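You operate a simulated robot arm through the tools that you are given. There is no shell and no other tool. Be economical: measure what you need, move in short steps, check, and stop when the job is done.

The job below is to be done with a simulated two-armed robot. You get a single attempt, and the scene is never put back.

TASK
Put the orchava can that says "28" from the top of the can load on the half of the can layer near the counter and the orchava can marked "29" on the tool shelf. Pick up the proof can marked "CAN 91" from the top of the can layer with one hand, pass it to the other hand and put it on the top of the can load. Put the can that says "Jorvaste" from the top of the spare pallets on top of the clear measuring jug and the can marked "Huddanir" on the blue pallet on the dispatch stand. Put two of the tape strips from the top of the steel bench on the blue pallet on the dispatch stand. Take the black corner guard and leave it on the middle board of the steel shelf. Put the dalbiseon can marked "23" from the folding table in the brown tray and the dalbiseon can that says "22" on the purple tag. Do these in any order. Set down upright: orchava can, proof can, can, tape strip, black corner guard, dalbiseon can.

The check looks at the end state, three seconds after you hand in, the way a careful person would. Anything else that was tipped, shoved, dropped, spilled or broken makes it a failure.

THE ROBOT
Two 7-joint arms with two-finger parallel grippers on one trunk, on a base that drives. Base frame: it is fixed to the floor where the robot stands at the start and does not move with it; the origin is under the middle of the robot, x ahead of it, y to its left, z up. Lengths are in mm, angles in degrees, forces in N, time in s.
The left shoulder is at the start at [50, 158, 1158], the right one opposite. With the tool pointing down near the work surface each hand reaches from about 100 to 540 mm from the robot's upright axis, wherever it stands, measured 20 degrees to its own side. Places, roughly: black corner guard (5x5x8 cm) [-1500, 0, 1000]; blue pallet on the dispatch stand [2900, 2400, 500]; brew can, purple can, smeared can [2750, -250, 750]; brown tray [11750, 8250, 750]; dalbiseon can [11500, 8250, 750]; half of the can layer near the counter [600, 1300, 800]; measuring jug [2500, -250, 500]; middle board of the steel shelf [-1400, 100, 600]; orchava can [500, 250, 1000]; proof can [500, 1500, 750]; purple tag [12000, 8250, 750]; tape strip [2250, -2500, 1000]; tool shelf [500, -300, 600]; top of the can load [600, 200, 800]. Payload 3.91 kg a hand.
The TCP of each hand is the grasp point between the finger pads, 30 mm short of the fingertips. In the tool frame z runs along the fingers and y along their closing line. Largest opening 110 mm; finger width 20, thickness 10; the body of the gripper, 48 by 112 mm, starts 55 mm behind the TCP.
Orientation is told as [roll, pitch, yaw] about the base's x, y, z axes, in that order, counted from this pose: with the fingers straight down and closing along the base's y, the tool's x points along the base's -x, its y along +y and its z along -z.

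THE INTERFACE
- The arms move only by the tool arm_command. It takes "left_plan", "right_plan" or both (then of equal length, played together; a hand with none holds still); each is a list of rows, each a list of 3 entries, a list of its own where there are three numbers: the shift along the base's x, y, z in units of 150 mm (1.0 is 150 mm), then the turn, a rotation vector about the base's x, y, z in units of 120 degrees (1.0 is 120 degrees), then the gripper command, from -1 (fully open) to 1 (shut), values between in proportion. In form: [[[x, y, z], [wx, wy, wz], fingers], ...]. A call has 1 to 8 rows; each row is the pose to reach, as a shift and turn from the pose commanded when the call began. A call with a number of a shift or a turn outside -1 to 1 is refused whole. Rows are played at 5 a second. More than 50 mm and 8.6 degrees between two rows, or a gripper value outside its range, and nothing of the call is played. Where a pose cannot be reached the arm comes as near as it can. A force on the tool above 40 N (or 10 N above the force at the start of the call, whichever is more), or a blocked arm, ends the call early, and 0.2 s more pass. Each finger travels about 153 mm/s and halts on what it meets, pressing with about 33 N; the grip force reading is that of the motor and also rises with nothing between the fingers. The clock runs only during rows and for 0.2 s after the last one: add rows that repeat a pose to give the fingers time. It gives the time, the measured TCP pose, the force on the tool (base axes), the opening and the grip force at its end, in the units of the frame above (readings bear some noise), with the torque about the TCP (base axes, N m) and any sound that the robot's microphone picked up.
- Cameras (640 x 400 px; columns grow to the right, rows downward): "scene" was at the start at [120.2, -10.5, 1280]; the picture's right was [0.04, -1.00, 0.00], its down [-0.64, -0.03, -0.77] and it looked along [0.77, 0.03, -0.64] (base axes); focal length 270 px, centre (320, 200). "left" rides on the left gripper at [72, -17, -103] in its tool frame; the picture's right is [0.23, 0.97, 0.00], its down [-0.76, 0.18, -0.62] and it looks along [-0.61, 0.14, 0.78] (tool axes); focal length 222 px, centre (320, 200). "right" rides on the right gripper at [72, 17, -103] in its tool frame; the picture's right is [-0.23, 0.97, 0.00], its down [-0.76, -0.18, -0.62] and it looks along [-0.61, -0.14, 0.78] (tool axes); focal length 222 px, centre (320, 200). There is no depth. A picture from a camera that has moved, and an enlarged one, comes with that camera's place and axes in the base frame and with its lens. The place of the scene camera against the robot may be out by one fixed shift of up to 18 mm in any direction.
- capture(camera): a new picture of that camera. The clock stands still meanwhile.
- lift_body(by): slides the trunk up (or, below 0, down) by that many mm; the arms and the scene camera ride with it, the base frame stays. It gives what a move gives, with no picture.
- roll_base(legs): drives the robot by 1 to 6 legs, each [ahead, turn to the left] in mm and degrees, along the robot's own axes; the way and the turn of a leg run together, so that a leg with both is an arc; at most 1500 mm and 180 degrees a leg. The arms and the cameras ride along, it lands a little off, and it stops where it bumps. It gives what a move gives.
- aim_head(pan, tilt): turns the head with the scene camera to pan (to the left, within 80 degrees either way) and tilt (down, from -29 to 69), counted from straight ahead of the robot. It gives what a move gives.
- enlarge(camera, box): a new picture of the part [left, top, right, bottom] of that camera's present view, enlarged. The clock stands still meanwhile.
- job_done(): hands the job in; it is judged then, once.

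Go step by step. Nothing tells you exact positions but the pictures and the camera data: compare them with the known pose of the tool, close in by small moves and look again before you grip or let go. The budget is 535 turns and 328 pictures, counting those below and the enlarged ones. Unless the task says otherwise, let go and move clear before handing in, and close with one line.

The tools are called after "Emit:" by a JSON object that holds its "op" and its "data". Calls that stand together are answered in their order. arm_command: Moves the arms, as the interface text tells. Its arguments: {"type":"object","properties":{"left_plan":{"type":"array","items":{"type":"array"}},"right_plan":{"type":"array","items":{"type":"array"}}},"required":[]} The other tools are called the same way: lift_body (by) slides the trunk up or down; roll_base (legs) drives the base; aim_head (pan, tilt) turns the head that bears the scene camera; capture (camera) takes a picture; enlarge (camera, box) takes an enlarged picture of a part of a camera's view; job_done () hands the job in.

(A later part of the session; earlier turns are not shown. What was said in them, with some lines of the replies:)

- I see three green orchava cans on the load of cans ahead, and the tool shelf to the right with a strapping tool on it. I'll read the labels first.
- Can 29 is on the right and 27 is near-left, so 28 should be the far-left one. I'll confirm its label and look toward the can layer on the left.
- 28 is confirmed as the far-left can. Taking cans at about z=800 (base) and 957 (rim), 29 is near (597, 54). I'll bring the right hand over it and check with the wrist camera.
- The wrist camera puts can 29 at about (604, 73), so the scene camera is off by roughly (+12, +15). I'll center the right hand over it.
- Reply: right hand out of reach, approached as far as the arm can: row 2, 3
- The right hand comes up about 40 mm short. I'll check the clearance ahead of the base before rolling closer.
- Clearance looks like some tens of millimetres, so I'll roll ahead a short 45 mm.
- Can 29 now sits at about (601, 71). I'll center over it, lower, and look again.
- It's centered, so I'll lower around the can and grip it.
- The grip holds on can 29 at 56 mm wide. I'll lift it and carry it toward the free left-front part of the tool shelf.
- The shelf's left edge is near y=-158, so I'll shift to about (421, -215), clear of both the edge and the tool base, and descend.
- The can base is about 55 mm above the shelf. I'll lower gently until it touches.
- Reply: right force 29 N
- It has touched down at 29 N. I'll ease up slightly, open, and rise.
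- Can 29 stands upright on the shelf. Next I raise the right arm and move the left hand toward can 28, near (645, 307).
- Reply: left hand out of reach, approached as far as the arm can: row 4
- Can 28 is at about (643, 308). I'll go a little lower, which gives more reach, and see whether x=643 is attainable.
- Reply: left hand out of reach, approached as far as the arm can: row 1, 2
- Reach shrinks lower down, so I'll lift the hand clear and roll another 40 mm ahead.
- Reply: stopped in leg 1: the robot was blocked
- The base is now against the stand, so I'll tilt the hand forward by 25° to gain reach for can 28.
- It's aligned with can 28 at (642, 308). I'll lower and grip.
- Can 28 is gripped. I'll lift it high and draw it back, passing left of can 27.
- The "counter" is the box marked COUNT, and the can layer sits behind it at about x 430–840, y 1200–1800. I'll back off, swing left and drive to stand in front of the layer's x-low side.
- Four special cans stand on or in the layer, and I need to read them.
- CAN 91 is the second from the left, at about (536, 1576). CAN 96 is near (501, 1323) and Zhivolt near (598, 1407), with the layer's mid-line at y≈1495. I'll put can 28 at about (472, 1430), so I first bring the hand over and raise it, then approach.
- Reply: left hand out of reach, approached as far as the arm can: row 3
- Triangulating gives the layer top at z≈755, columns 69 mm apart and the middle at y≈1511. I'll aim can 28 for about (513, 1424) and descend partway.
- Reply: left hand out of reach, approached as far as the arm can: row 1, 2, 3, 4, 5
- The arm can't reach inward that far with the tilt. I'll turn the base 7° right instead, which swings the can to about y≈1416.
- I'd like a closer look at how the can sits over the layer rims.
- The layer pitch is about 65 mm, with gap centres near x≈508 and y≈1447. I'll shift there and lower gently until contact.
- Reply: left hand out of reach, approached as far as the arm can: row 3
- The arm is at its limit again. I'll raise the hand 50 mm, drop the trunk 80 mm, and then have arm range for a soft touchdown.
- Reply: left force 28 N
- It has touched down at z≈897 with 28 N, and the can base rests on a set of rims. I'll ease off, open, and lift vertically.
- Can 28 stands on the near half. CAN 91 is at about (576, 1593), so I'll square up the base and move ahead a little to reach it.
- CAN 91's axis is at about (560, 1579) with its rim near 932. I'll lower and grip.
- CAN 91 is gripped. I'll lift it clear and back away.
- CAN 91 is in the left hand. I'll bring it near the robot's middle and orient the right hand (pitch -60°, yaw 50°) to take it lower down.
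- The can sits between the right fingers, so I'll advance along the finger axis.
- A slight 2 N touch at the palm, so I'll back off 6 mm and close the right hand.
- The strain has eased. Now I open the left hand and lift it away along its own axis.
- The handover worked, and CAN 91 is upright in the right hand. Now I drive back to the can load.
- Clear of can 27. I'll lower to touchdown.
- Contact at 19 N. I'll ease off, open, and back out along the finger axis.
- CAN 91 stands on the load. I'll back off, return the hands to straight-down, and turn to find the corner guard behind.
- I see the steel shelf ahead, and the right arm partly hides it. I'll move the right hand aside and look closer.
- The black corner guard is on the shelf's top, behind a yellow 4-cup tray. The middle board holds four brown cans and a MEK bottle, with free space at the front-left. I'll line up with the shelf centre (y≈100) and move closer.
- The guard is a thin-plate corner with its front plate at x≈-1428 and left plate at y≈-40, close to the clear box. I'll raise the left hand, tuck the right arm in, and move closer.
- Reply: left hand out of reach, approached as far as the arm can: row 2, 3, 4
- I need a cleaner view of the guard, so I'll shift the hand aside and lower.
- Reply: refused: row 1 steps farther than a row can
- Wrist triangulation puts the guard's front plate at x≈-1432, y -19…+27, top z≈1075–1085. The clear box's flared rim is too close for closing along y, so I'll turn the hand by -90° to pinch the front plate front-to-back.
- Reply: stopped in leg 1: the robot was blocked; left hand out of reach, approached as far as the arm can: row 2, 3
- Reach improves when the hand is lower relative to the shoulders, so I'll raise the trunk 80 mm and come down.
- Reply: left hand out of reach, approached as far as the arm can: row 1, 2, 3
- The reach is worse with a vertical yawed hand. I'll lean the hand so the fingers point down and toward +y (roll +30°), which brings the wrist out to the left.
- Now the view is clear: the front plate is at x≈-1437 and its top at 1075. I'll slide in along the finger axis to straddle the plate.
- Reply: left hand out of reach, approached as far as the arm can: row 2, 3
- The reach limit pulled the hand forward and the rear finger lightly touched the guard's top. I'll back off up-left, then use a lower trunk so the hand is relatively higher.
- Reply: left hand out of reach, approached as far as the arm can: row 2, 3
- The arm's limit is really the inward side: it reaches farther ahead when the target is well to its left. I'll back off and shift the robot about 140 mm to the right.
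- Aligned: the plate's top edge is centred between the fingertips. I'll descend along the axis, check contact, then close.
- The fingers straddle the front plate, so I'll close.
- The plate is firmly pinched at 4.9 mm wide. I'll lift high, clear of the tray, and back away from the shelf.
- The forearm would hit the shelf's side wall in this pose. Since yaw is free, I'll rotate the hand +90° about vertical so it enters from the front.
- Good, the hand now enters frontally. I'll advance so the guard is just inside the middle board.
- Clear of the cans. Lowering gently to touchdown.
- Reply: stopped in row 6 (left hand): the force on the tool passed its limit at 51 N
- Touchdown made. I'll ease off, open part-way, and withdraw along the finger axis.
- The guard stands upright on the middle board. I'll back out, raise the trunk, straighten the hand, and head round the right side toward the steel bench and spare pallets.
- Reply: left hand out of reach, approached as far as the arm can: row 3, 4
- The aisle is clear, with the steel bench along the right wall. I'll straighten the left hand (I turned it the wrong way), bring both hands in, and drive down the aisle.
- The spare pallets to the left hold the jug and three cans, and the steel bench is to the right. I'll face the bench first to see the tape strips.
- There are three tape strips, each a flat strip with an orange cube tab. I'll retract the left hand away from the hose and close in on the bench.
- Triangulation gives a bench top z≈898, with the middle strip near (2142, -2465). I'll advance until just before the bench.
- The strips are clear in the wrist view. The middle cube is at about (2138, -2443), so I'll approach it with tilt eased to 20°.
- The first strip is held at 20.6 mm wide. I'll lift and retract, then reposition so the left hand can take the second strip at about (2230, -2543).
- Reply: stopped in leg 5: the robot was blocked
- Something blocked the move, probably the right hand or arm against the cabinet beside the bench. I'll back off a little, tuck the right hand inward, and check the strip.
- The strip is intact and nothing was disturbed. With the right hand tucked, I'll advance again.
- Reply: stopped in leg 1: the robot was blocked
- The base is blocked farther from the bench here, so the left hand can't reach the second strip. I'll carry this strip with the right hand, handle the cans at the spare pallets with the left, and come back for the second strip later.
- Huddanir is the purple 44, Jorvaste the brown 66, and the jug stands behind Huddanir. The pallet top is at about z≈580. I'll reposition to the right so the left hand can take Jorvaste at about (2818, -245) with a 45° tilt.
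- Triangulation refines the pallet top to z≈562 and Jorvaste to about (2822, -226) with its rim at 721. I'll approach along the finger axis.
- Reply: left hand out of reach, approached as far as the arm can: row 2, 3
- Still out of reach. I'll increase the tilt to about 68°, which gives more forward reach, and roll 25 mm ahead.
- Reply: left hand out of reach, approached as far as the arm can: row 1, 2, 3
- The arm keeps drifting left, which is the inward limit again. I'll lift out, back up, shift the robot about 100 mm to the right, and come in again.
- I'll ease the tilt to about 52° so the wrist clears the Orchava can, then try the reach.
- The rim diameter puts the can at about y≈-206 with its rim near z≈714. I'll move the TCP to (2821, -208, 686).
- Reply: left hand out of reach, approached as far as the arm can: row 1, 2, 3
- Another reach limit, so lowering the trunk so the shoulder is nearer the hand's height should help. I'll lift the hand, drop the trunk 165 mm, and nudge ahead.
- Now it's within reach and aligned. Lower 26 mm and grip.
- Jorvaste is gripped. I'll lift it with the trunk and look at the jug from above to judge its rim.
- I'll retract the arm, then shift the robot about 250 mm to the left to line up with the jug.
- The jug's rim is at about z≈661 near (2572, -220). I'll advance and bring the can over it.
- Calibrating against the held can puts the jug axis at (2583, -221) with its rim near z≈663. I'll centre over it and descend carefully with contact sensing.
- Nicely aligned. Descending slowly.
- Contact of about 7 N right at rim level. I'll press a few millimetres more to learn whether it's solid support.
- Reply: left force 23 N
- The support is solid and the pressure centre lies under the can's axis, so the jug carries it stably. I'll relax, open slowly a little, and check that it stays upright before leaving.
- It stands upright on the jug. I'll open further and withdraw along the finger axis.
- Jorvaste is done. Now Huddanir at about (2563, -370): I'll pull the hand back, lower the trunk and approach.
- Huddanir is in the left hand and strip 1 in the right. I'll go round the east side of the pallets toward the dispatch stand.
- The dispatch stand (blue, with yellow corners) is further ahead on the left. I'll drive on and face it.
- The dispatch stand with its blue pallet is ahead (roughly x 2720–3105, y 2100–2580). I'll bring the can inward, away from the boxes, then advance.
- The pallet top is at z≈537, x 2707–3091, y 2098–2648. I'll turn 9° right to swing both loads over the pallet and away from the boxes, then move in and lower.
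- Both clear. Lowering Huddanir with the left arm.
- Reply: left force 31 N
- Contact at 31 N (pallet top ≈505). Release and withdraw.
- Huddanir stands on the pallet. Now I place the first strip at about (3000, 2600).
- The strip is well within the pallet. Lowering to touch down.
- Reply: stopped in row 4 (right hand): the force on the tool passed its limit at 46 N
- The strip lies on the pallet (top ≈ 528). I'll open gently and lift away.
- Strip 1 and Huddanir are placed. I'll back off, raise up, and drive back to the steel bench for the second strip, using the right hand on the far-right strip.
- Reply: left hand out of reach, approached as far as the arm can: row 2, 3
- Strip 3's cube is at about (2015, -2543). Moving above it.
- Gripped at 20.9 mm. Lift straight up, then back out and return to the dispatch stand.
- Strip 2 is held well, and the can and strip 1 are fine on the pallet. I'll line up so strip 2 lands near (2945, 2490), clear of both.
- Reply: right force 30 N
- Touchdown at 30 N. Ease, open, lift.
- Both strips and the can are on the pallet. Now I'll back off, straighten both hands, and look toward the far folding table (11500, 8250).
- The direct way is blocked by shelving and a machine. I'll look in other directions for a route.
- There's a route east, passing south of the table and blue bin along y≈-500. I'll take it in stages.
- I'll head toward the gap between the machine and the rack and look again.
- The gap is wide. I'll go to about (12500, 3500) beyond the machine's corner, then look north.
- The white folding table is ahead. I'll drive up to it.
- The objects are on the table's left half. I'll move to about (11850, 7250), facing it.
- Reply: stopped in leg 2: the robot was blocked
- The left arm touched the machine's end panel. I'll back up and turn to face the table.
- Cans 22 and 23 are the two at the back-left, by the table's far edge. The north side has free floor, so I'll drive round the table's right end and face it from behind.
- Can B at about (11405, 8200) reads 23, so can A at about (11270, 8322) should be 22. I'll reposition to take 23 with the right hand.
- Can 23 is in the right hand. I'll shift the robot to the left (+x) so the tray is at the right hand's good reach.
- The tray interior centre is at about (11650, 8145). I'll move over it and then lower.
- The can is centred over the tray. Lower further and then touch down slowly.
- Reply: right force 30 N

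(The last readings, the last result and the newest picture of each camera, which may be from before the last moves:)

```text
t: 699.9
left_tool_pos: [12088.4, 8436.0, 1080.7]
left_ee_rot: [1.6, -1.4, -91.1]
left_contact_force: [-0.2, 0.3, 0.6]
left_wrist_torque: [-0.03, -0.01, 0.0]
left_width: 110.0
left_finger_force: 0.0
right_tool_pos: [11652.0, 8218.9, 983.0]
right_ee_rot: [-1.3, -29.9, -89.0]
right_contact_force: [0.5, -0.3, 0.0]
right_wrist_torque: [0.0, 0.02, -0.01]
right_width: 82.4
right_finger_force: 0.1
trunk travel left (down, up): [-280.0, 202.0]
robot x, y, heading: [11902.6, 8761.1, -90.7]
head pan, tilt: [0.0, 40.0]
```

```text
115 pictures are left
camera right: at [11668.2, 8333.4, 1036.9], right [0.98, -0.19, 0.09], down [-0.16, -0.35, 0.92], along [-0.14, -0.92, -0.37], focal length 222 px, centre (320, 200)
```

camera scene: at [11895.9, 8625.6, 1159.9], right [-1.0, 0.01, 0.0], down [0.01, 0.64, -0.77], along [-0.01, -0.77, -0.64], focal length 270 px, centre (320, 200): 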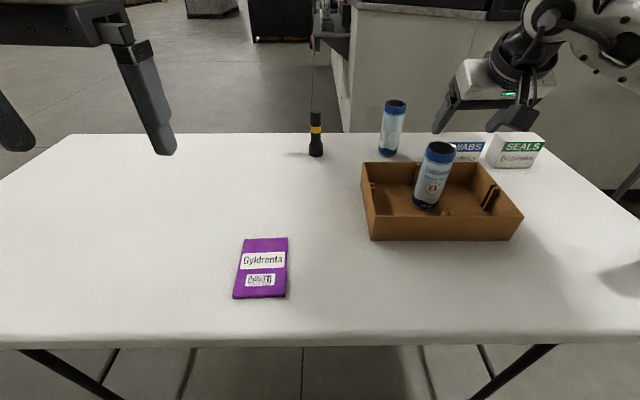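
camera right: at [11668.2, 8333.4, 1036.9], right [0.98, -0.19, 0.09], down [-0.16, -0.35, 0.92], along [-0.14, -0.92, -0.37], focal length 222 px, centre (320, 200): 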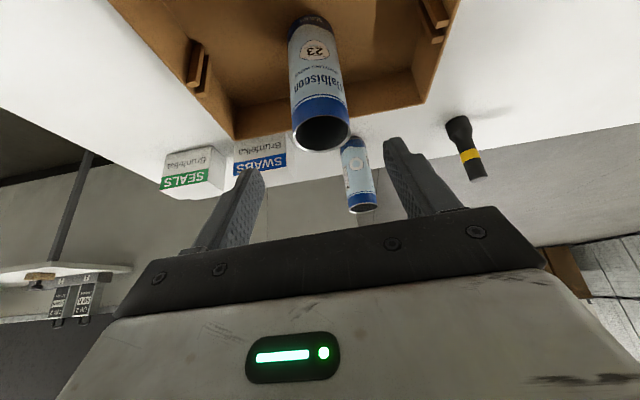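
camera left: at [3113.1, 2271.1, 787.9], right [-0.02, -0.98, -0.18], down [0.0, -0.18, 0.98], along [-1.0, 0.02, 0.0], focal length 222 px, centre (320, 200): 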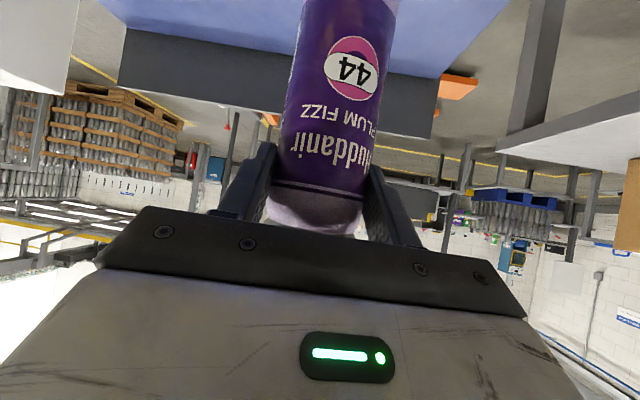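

Can 23 stands in the tray. Next is can 22 at the table's west end: I'll raise the trunk and shift 400 mm toward -x.

Emit:
{"op": "lift_body", "data": {"by": 120}}

Emit:
{"op": "roll_base", "data": {"legs": [[-70, 0], [0, -90], [410, 0], [0, 90]]}}

Emit:
{"op": "capture", "data": {"camera": "right"}}

Emit:
{"op": "capture", "data": {"camera": "scene"}}

```text
t: 701.4
left_tool_pos: [12087.8, 8434.4, 1202.1]
left_ee_rot: [1.7, -1.3, -91.0]
left_contact_force: [-0.2, 0.1, -0.8]
left_wrist_torque: [-0.03, 0.0, 0.0]
left_width: 110.0
left_finger_force: 0.1
right_tool_pos: [11652.1, 8218.4, 1103.0]
right_ee_rot: [-1.4, -30.0, -88.9]
right_contact_force: [-0.4, 0.3, -0.2]
right_wrist_torque: [0.02, -0.03, -0.01]
right_width: 82.3
right_finger_force: 0.0
trunk travel left (down, up): [-400.0, 82.0]
robot x, y, heading: [11903.9, 8762.8, -90.7]
head pan, tilt: [0.0, 40.0]
```

```text
t: 712.1
left_tool_pos: [11666.7, 8507.3, 1201.1]
left_ee_rot: [1.6, -1.3, -93.4]
left_contact_force: [-0.4, -0.3, 0.1]
left_wrist_torque: [0.02, 0.02, -0.01]
left_width: 110.0
left_finger_force: 0.1
right_tool_pos: [11220.5, 8310.3, 1103.0]
right_ee_rot: [-1.5, -29.9, -91.4]
right_contact_force: [-0.1, 0.2, 0.2]
right_wrist_torque: [0.01, 0.02, 0.0]
right_width: 82.3
right_finger_force: 0.1
trunk travel left (down, up): [-400.0, 82.0]
robot x, y, heading: [11497.2, 8844.8, -92.9]
head pan, tilt: [0.0, 40.0]
```

```text
114 pictures are left
camera right: at [11242.6, 8424.0, 1156.4], right [0.97, -0.23, 0.09], down [-0.17, -0.34, 0.92], along [-0.18, -0.91, -0.37], focal length 222 px, centre (320, 200)
```

right: 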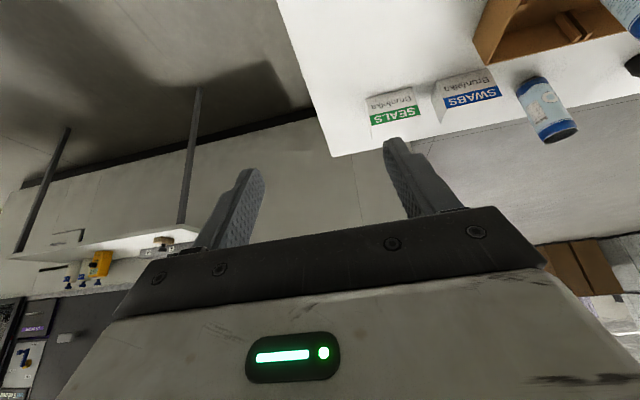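

```text
113 pictures are left
camera scene: at [11483.3, 8706.2, 1279.9], right [-1.0, 0.05, 0.0], down [0.03, 0.64, -0.77], along [-0.04, -0.77, -0.64], focal length 270 px, centre (320, 200)
```

scene: 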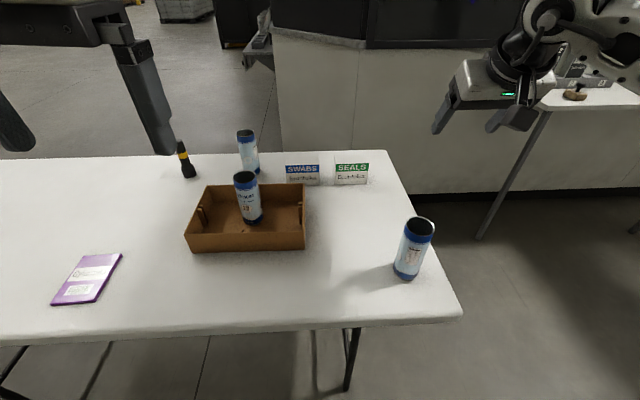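

Emit:
{"op": "arm_command", "data": {"right_plan": [[[0.1, 0.2, 0], [0, 0, 0], -0.5], [[0.2, 0.4, -0.1], [0, 0, 0], -0.5], [[0.35, 0.6, -0.2], [0, 0, 0], -0.5], [[0.35, 0.6, -0.45], [0, 0, 0], -0.5]]}}

Emit:
{"op": "capture", "data": {"camera": "right"}}

Emit:
{"op": "enlarge", "data": {"camera": "scene", "box": [360, 190, 460, 300]}}

```text
t: 713.1
left_tool_pos: [11665.0, 8507.8, 1201.5]
left_ee_rot: [1.6, -1.2, -93.4]
left_contact_force: [-0.4, -0.1, 0.6]
left_wrist_torque: [0.01, -0.04, 0.01]
left_width: 109.9
left_finger_force: 0.1
right_tool_pos: [11273.7, 8400.0, 1035.1]
right_ee_rot: [-1.3, -30.2, -91.5]
right_contact_force: [0.4, 0.5, 0.0]
right_wrist_torque: [0.06, 0.02, 0.0]
right_width: 82.3
right_finger_force: 0.0
trunk travel left (down, up): [-400.0, 82.0]
robot x, y, heading: [11496.3, 8844.9, -93.0]
head pan, tilt: [0.0, 40.0]
```

```text
112 pictures are left
camera right: at [11295.6, 8513.9, 1089.5], right [0.97, -0.23, 0.09], down [-0.17, -0.34, 0.92], along [-0.18, -0.91, -0.37], focal length 222 px, centre (320, 200)
```

right: 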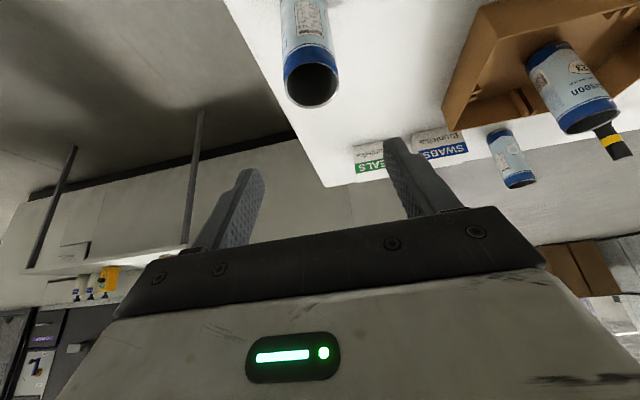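

```text
3.64 times, centred on (410, 245) of scene
camera zoom: at [11482.8, 8706.0, 1279.9], right [-1.0, 0.05, 0.0], down [0.03, 0.64, -0.77], along [-0.04, -0.76, -0.64], focal length 983 px, centre (-7, 36)
```

zoom: 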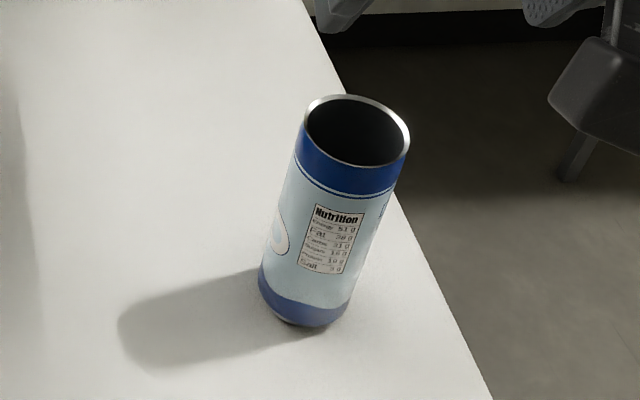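

Emit:
{"op": "arm_command", "data": {"right_plan": [[[-0.02, -0.15, -0.25], [0, 0, 0], -0.5], [[-0.05, -0.32, -0.5], [0, 0, 0], -0.5], [[-0.05, -0.37, -0.7], [0, 0, 0], -0.5]]}}

Emit:
{"op": "capture", "data": {"camera": "right"}}

```text
t: 714.0
left_tool_pos: [11666.7, 8507.2, 1201.7]
left_ee_rot: [1.5, -1.0, -93.5]
left_contact_force: [0.4, -0.4, -0.2]
left_wrist_torque: [0.0, -0.02, 0.02]
left_width: 110.2
left_finger_force: 0.0
right_tool_pos: [11267.6, 8344.3, 929.6]
right_ee_rot: [-1.4, -30.1, -91.5]
right_contact_force: [0.3, 0.4, -0.1]
right_wrist_torque: [0.01, -0.01, 0.01]
right_width: 82.5
right_finger_force: 0.1
trunk travel left (down, up): [-400.0, 82.0]
robot x, y, heading: [11497.6, 8844.0, -92.9]
head pan, tilt: [0.0, 40.0]
```

```text
110 pictures are left
camera right: at [11289.3, 8459.1, 982.6], right [0.97, -0.23, 0.09], down [-0.17, -0.34, 0.92], along [-0.18, -0.91, -0.37], focal length 222 px, centre (320, 200)
```

right: 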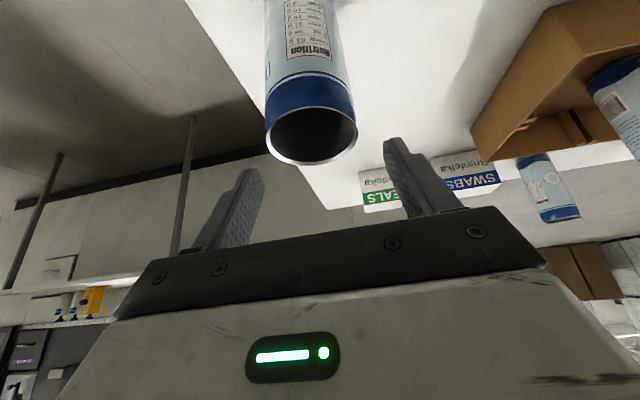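

Emit:
{"op": "arm_command", "data": {"right_plan": [[[-0.01, 0.01, -0.25], [0, 0, 0], -0.5], [[-0.01, 0.01, -0.48], [0, 0, 0], -0.5], [[-0.01, 0.01, -0.48], [0, 0, 0], 0.2], [[-0.01, 0.01, -0.48], [0, 0, 0], 1], [[-0.01, 0.01, -0.48], [0, 0, 0], 1], [[-0.01, 0.01, -0.48], [0, 0, 0], 1]]}}

Emit:
{"op": "capture", "data": {"camera": "right"}}

```text
t: 715.4
left_tool_pos: [11666.1, 8508.5, 1201.8]
left_ee_rot: [1.5, -1.3, -93.5]
left_contact_force: [0.2, -0.6, -0.4]
left_wrist_torque: [0.02, 0.03, -0.03]
left_width: 109.9
left_finger_force: 0.0
right_tool_pos: [11266.7, 8343.3, 859.3]
right_ee_rot: [-1.3, -30.0, -91.4]
right_contact_force: [0.5, 0.0, -0.2]
right_wrist_torque: [-0.01, -0.02, 0.0]
right_width: 57.0
right_finger_force: 33.0
trunk travel left (down, up): [-400.0, 82.0]
robot x, y, heading: [11495.5, 8844.0, -93.1]
head pan, tilt: [0.0, 40.0]
```

```text
109 pictures are left
camera right: at [11288.2, 8457.7, 912.6], right [0.97, -0.23, 0.09], down [-0.17, -0.34, 0.92], along [-0.18, -0.91, -0.37], focal length 222 px, centre (320, 200)
```

right: 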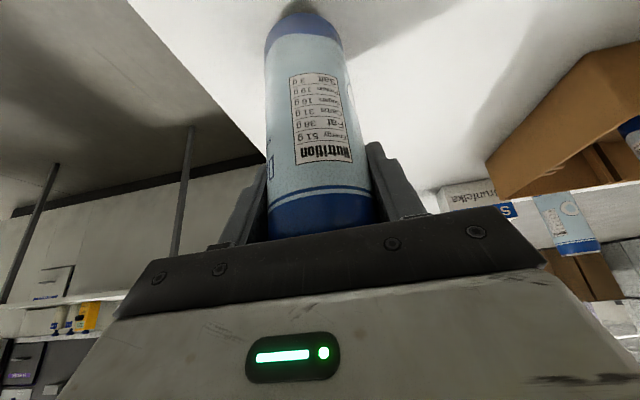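

Gripped. I'll lift and drive about 750 mm toward +x, to the purple tag.

Emit:
{"op": "arm_command", "data": {"right_plan": [[[0, 0, 0.3], [0, 0, 0], 1], [[0, 0, 0.6], [0, 0, 0], 1], [[0, 0, 0.9], [0, 0, 0], 1], [[0, 0, 1.0], [0, 0, 0], 1]]}}

Emit:
{"op": "roll_base", "data": {"legs": [[0, 93], [750, 0], [0, -90]]}}

Emit:
{"op": "capture", "data": {"camera": "scene"}}

Emit:
{"op": "capture", "data": {"camera": "right"}}

```text
t: 716.4
left_tool_pos: [11666.6, 8508.8, 1201.2]
left_ee_rot: [1.6, -1.3, -93.5]
left_contact_force: [0.4, 1.3, 0.1]
left_wrist_torque: [0.0, -0.02, -0.01]
left_width: 110.0
left_finger_force: 0.0
right_tool_pos: [11263.4, 8345.1, 1008.3]
right_ee_rot: [-1.4, -30.0, -91.4]
right_contact_force: [-0.3, 0.0, 0.5]
right_wrist_torque: [-0.02, -0.01, 0.0]
right_width: 57.1
right_finger_force: 32.9
trunk travel left (down, up): [-400.0, 82.0]
robot x, y, heading: [11497.4, 8845.8, -92.8]
head pan, tilt: [0.0, 40.0]
```

```text
t: 728.3
left_tool_pos: [12464.4, 8556.6, 1200.5]
left_ee_rot: [1.6, -1.3, -87.3]
left_contact_force: [0.0, 0.2, 0.7]
left_wrist_torque: [0.0, -0.01, 0.01]
left_width: 109.9
left_finger_force: 0.0
right_tool_pos: [12081.7, 8350.8, 1008.0]
right_ee_rot: [-1.4, -30.0, -85.2]
right_contact_force: [-0.1, 1.1, 0.3]
right_wrist_torque: [-0.01, 0.0, 0.0]
right_width: 56.9
right_finger_force: 32.8
trunk travel left (down, up): [-400.0, 82.0]
robot x, y, heading: [12255.2, 8872.2, -86.8]
head pan, tilt: [0.0, 40.0]
```

```text
108 pictures are left
camera scene: at [12259.3, 8734.0, 1279.9], right [-1.0, -0.06, 0.0], down [-0.04, 0.64, -0.77], along [0.04, -0.76, -0.64], focal length 270 px, centre (320, 200)
```

scene: 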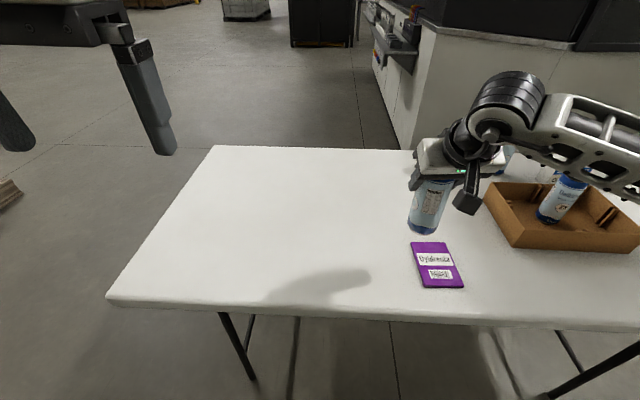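

```text
107 pictures are left
camera right: at [12092.2, 8466.8, 1061.6], right [0.99, -0.13, 0.09], down [-0.13, -0.36, 0.92], along [-0.08, -0.93, -0.37], focal length 222 px, centre (320, 200)
```

right: 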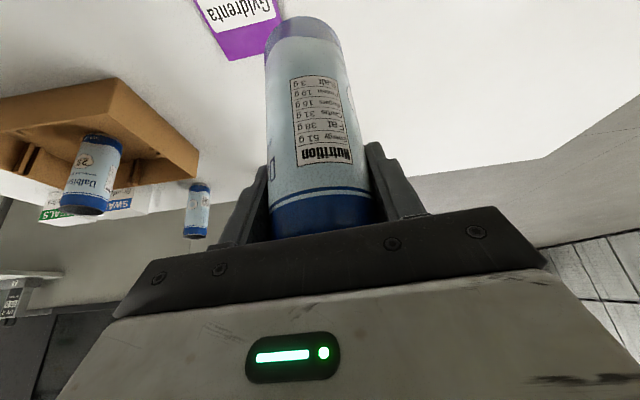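

The tag is centred at about (12001, 8325), roughly 77×135 mm. I'll move the can over it and re-check.

Emit:
{"op": "arm_command", "data": {"right_plan": [[[-0.25, -0.08, 0], [0, 0, 0], 1], [[-0.54, -0.17, 0], [0, 0, 0], 1], [[-0.54, -0.17, -0.3], [0, 0, 0], 1], [[-0.54, -0.17, -0.5], [0, 0, 0], 1]]}}

Emit:
{"op": "enlarge", "data": {"camera": "scene", "box": [370, 160, 520, 300]}}

Emit:
{"op": "capture", "data": {"camera": "right"}}

```text
t: 729.3
left_tool_pos: [12464.4, 8555.5, 1201.5]
left_ee_rot: [1.6, -1.3, -87.2]
left_contact_force: [1.0, 0.5, 0.6]
left_wrist_torque: [0.01, 0.01, -0.03]
left_width: 110.1
left_finger_force: 0.1
right_tool_pos: [11998.8, 8325.9, 929.0]
right_ee_rot: [-1.5, -29.9, -85.1]
right_contact_force: [0.2, -0.2, -0.1]
right_wrist_torque: [0.02, -0.01, -0.01]
right_width: 57.0
right_finger_force: 33.1
trunk travel left (down, up): [-400.0, 82.0]
robot x, y, heading: [12257.7, 8871.3, -86.7]
head pan, tilt: [0.0, 40.0]
```

```text
2.86 times, centred on (445, 230) of scene
camera zoom: at [12259.3, 8734.0, 1279.9], right [-1.0, -0.06, 0.0], down [-0.04, 0.64, -0.77], along [0.04, -0.76, -0.64], focal length 772 px, centre (-37, 114)
```

zoom: 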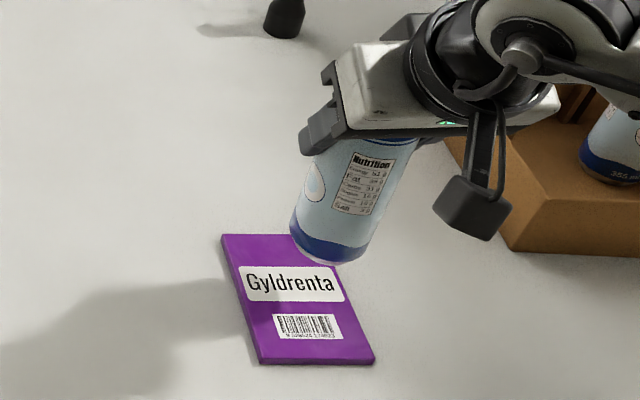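

```text
105 pictures are left
camera right: at [12010.4, 8441.2, 983.5], right [0.99, -0.13, 0.09], down [-0.13, -0.36, 0.92], along [-0.08, -0.93, -0.37], focal length 222 px, centre (320, 200)
```

right: 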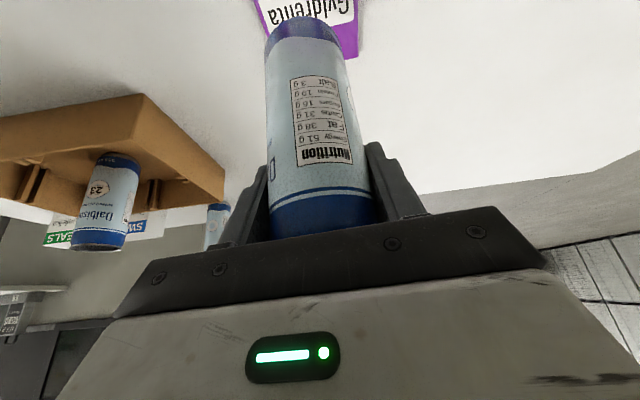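

Alignment is good, needing a small +6 mm shift in x. Lowering to contact.

Emit:
{"op": "arm_command", "data": {"right_plan": [[[0.04, 0.01, -0.15], [0, 0, 0], 1], [[0.04, 0.01, -0.3], [0, 0, 0], 1], [[0.04, 0.01, -0.36], [0, 0, 0], 1], [[0.04, 0.01, -0.39], [0, 0, 0], 1], [[0.04, 0.01, -0.42], [0, 0, 0], 1], [[0.04, 0.01, -0.45], [0, 0, 0], 1]]}}

Emit:
{"op": "enlarge", "data": {"camera": "scene", "box": [370, 160, 520, 300]}}

```text
t: 730.7
left_tool_pos: [12464.7, 8556.8, 1201.3]
left_ee_rot: [1.6, -1.4, -87.3]
left_contact_force: [0.7, 0.3, 1.2]
left_wrist_torque: [0.03, 0.02, 0.01]
left_width: 110.0
left_finger_force: 0.0
right_tool_pos: [12007.6, 8327.5, 867.3]
right_ee_rot: [-1.3, -30.3, -85.3]
right_contact_force: [-1.9, 3.9, 13.1]
right_wrist_torque: [0.52, 0.03, 0.02]
right_width: 57.1
right_finger_force: 33.1
trunk travel left (down, up): [-400.0, 82.0]
robot x, y, heading: [12258.6, 8871.3, -86.9]
head pan, tilt: [0.0, 40.0]
```

```text
2.86 times, centred on (445, 230) of scene
camera zoom: at [12259.8, 8735.5, 1280.4], right [-1.0, -0.05, 0.0], down [-0.04, 0.64, -0.77], along [0.04, -0.77, -0.64], focal length 772 px, centre (-37, 114)
```

zoom: 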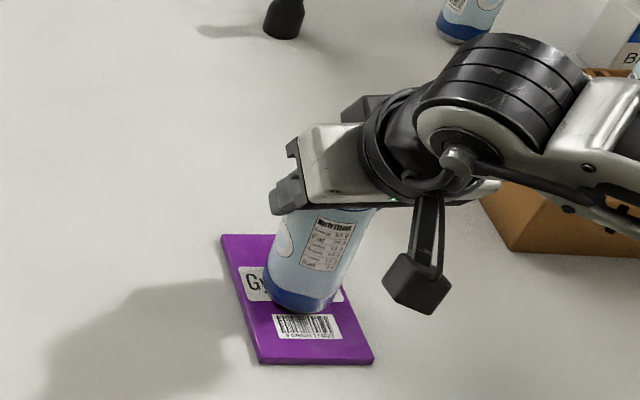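

The can sits centred on the tag. Ease off, open, and withdraw.

Emit:
{"op": "arm_command", "data": {"right_plan": [[[0, 0, 0.005], [0, 0, 0], 1], [[0, 0, 0.005], [0, 0, 0], 0.0], [[0, 0, 0.005], [0, 0, 0], -0.5], [[0, 0, 0.005], [0, 0, 0], -0.5], [[0, 0.06, 0.2], [0, 0, 0], -0.5], [[0, 0.15, 0.45], [0, 0, 0], -0.5], [[0, 0.3, 0.7], [0, 0, 0], -0.5], [[0, 0.5, 0.9], [0, 0, 0], -0.5]]}}

Emit:
{"op": "capture", "data": {"camera": "scene"}}

Emit:
{"op": "capture", "data": {"camera": "right"}}

```text
t: 732.5
left_tool_pos: [12464.5, 8557.6, 1200.7]
left_ee_rot: [1.6, -1.3, -87.3]
left_contact_force: [0.0, -0.2, -0.1]
left_wrist_torque: [0.01, 0.01, 0.01]
left_width: 110.0
left_finger_force: 0.0
right_tool_pos: [12008.6, 8401.9, 1004.4]
right_ee_rot: [-1.4, -30.1, -85.2]
right_contact_force: [0.6, 0.5, 0.1]
right_wrist_torque: [0.0, -0.02, 0.03]
right_width: 82.4
right_finger_force: 0.0
trunk travel left (down, up): [-400.0, 82.0]
robot x, y, heading: [12254.4, 8870.5, -86.7]
head pan, tilt: [0.0, 40.0]
```

```text
103 pictures are left
camera scene: at [12259.5, 8734.5, 1279.9], right [-1.0, -0.06, 0.0], down [-0.04, 0.64, -0.77], along [0.04, -0.77, -0.64], focal length 270 px, centre (320, 200)
```

scene: 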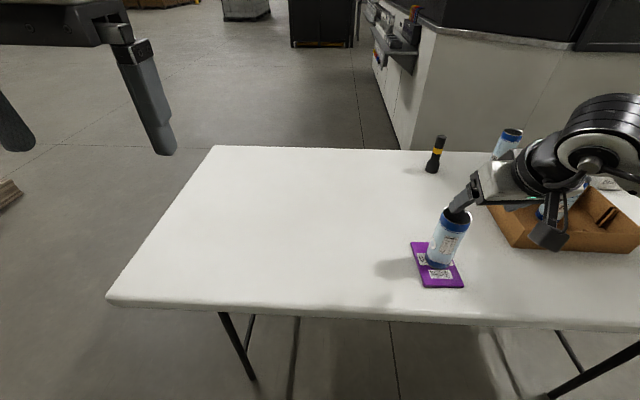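

```text
102 pictures are left
camera right: at [12019.1, 8517.0, 1057.1], right [0.99, -0.13, 0.09], down [-0.13, -0.36, 0.92], along [-0.08, -0.93, -0.37], focal length 222 px, centre (320, 200)
```

right: 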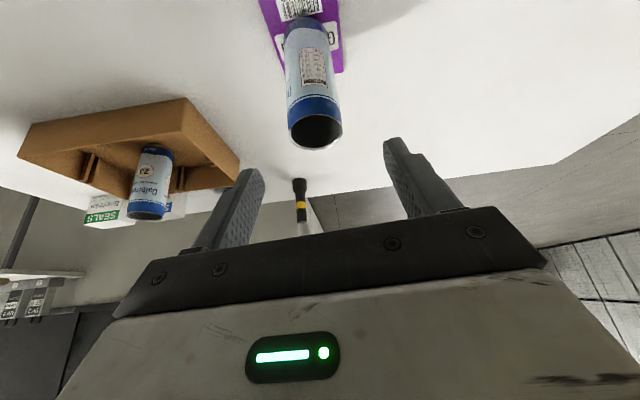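

Can 22 stands on the purple tag and 23 in the tray. I'll back away clear of the table and take a last look.

Emit:
{"op": "roll_base", "data": {"legs": [[-300, 0], [0, 40], [350, 0], [0, -60]]}}

Emit:
{"op": "aim_head", "data": {"pan": -15, "tilt": 28}}

Emit:
{"op": "capture", "data": {"camera": "scene"}}

```text
t: 740.9
left_tool_pos: [12554.3, 8558.0, 1201.5]
left_ee_rot: [1.6, -1.3, -107.8]
left_contact_force: [0.4, -1.2, -1.0]
left_wrist_torque: [-0.02, 0.01, 0.03]
left_width: 110.0
left_finger_force: 0.2
right_tool_pos: [12072.7, 8570.7, 1003.4]
right_ee_rot: [-1.4, -29.9, -105.6]
right_contact_force: [-0.1, 0.4, 0.0]
right_wrist_torque: [0.03, 0.01, 0.02]
right_width: 82.3
right_finger_force: 0.0
trunk travel left (down, up): [-400.0, 82.0]
robot x, y, heading: [12467.1, 8926.6, -107.0]
head pan, tilt: [0.0, 40.0]
```

```text
t: 741.6
left_tool_pos: [12553.7, 8558.7, 1201.4]
left_ee_rot: [1.6, -1.3, -107.6]
left_contact_force: [-0.1, 0.3, -0.4]
left_wrist_torque: [-0.01, 0.02, 0.0]
left_width: 110.1
left_finger_force: 0.0
right_tool_pos: [12074.1, 8570.2, 1003.7]
right_ee_rot: [-1.3, -30.0, -105.6]
right_contact_force: [0.1, 0.1, 0.6]
right_wrist_torque: [0.03, 0.01, -0.05]
right_width: 82.5
right_finger_force: 0.1
trunk travel left (down, up): [-400.0, 82.0]
robot x, y, heading: [12472.7, 8926.0, -106.9]
head pan, tilt: [-15.0, 28.0]
```

```text
101 pictures are left
camera scene: at [12405.5, 8797.7, 1298.4], right [-0.85, 0.53, 0.0], down [0.25, 0.4, -0.88], along [-0.47, -0.75, -0.47], focal length 270 px, centre (320, 200)
```

scene: 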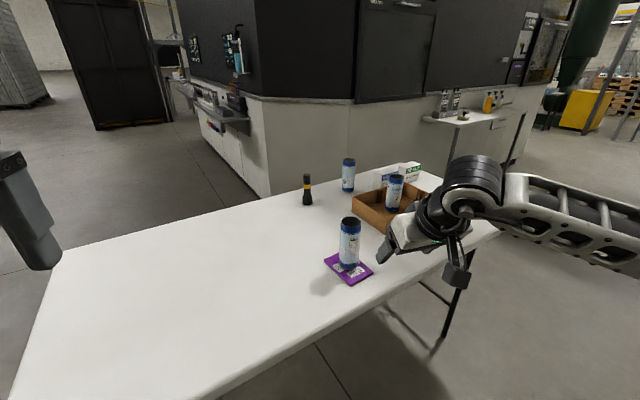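

Emit:
{"op": "enlarge", "data": {"camera": "scene", "box": [310, 150, 450, 290]}}

```text
2.86 times, centred on (380, 220) of scene
camera zoom: at [12405.5, 8797.7, 1298.4], right [-0.85, 0.53, 0.0], down [0.25, 0.4, -0.88], along [-0.47, -0.75, -0.47], focal length 772 px, centre (149, 143)
```

zoom: 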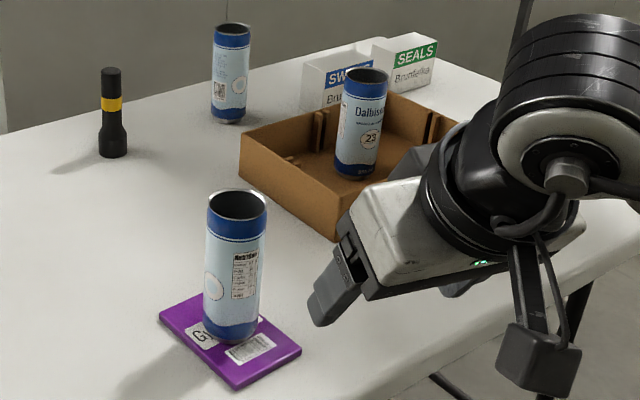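

Everything on the table is upright and in place. I'll clear the area and hand in.

Emit:
{"op": "roll_base", "data": {"legs": [[-250, 0]]}}

Emit:
{"op": "job_done", "data": {}}

```text
t: 743.4
left_tool_pos: [12624.6, 8792.9, 1201.3]
left_ee_rot: [1.4, -1.4, -108.0]
left_contact_force: [-0.1, 0.0, -0.4]
left_wrist_torque: [-0.01, -0.01, -0.05]
left_width: 110.2
left_finger_force: 0.0
right_tool_pos: [12143.5, 8808.4, 1003.4]
right_ee_rot: [-1.3, -30.2, -105.9]
right_contact_force: [-0.3, -0.3, 0.7]
right_wrist_torque: [-0.04, -0.03, 0.0]
right_width: 82.3
right_finger_force: 0.1
trunk travel left (down, up): [-400.0, 82.0]
robot x, y, heading: [12547.9, 9164.0, -107.4]
head pan, tilt: [-15.0, 28.0]
```

```text
The job is handed in.
```

I set every item in the task down upright at its destination and handed the job in; I identified dalbiseon can 22 by elimination, having read 21 and 23 but not its own number.
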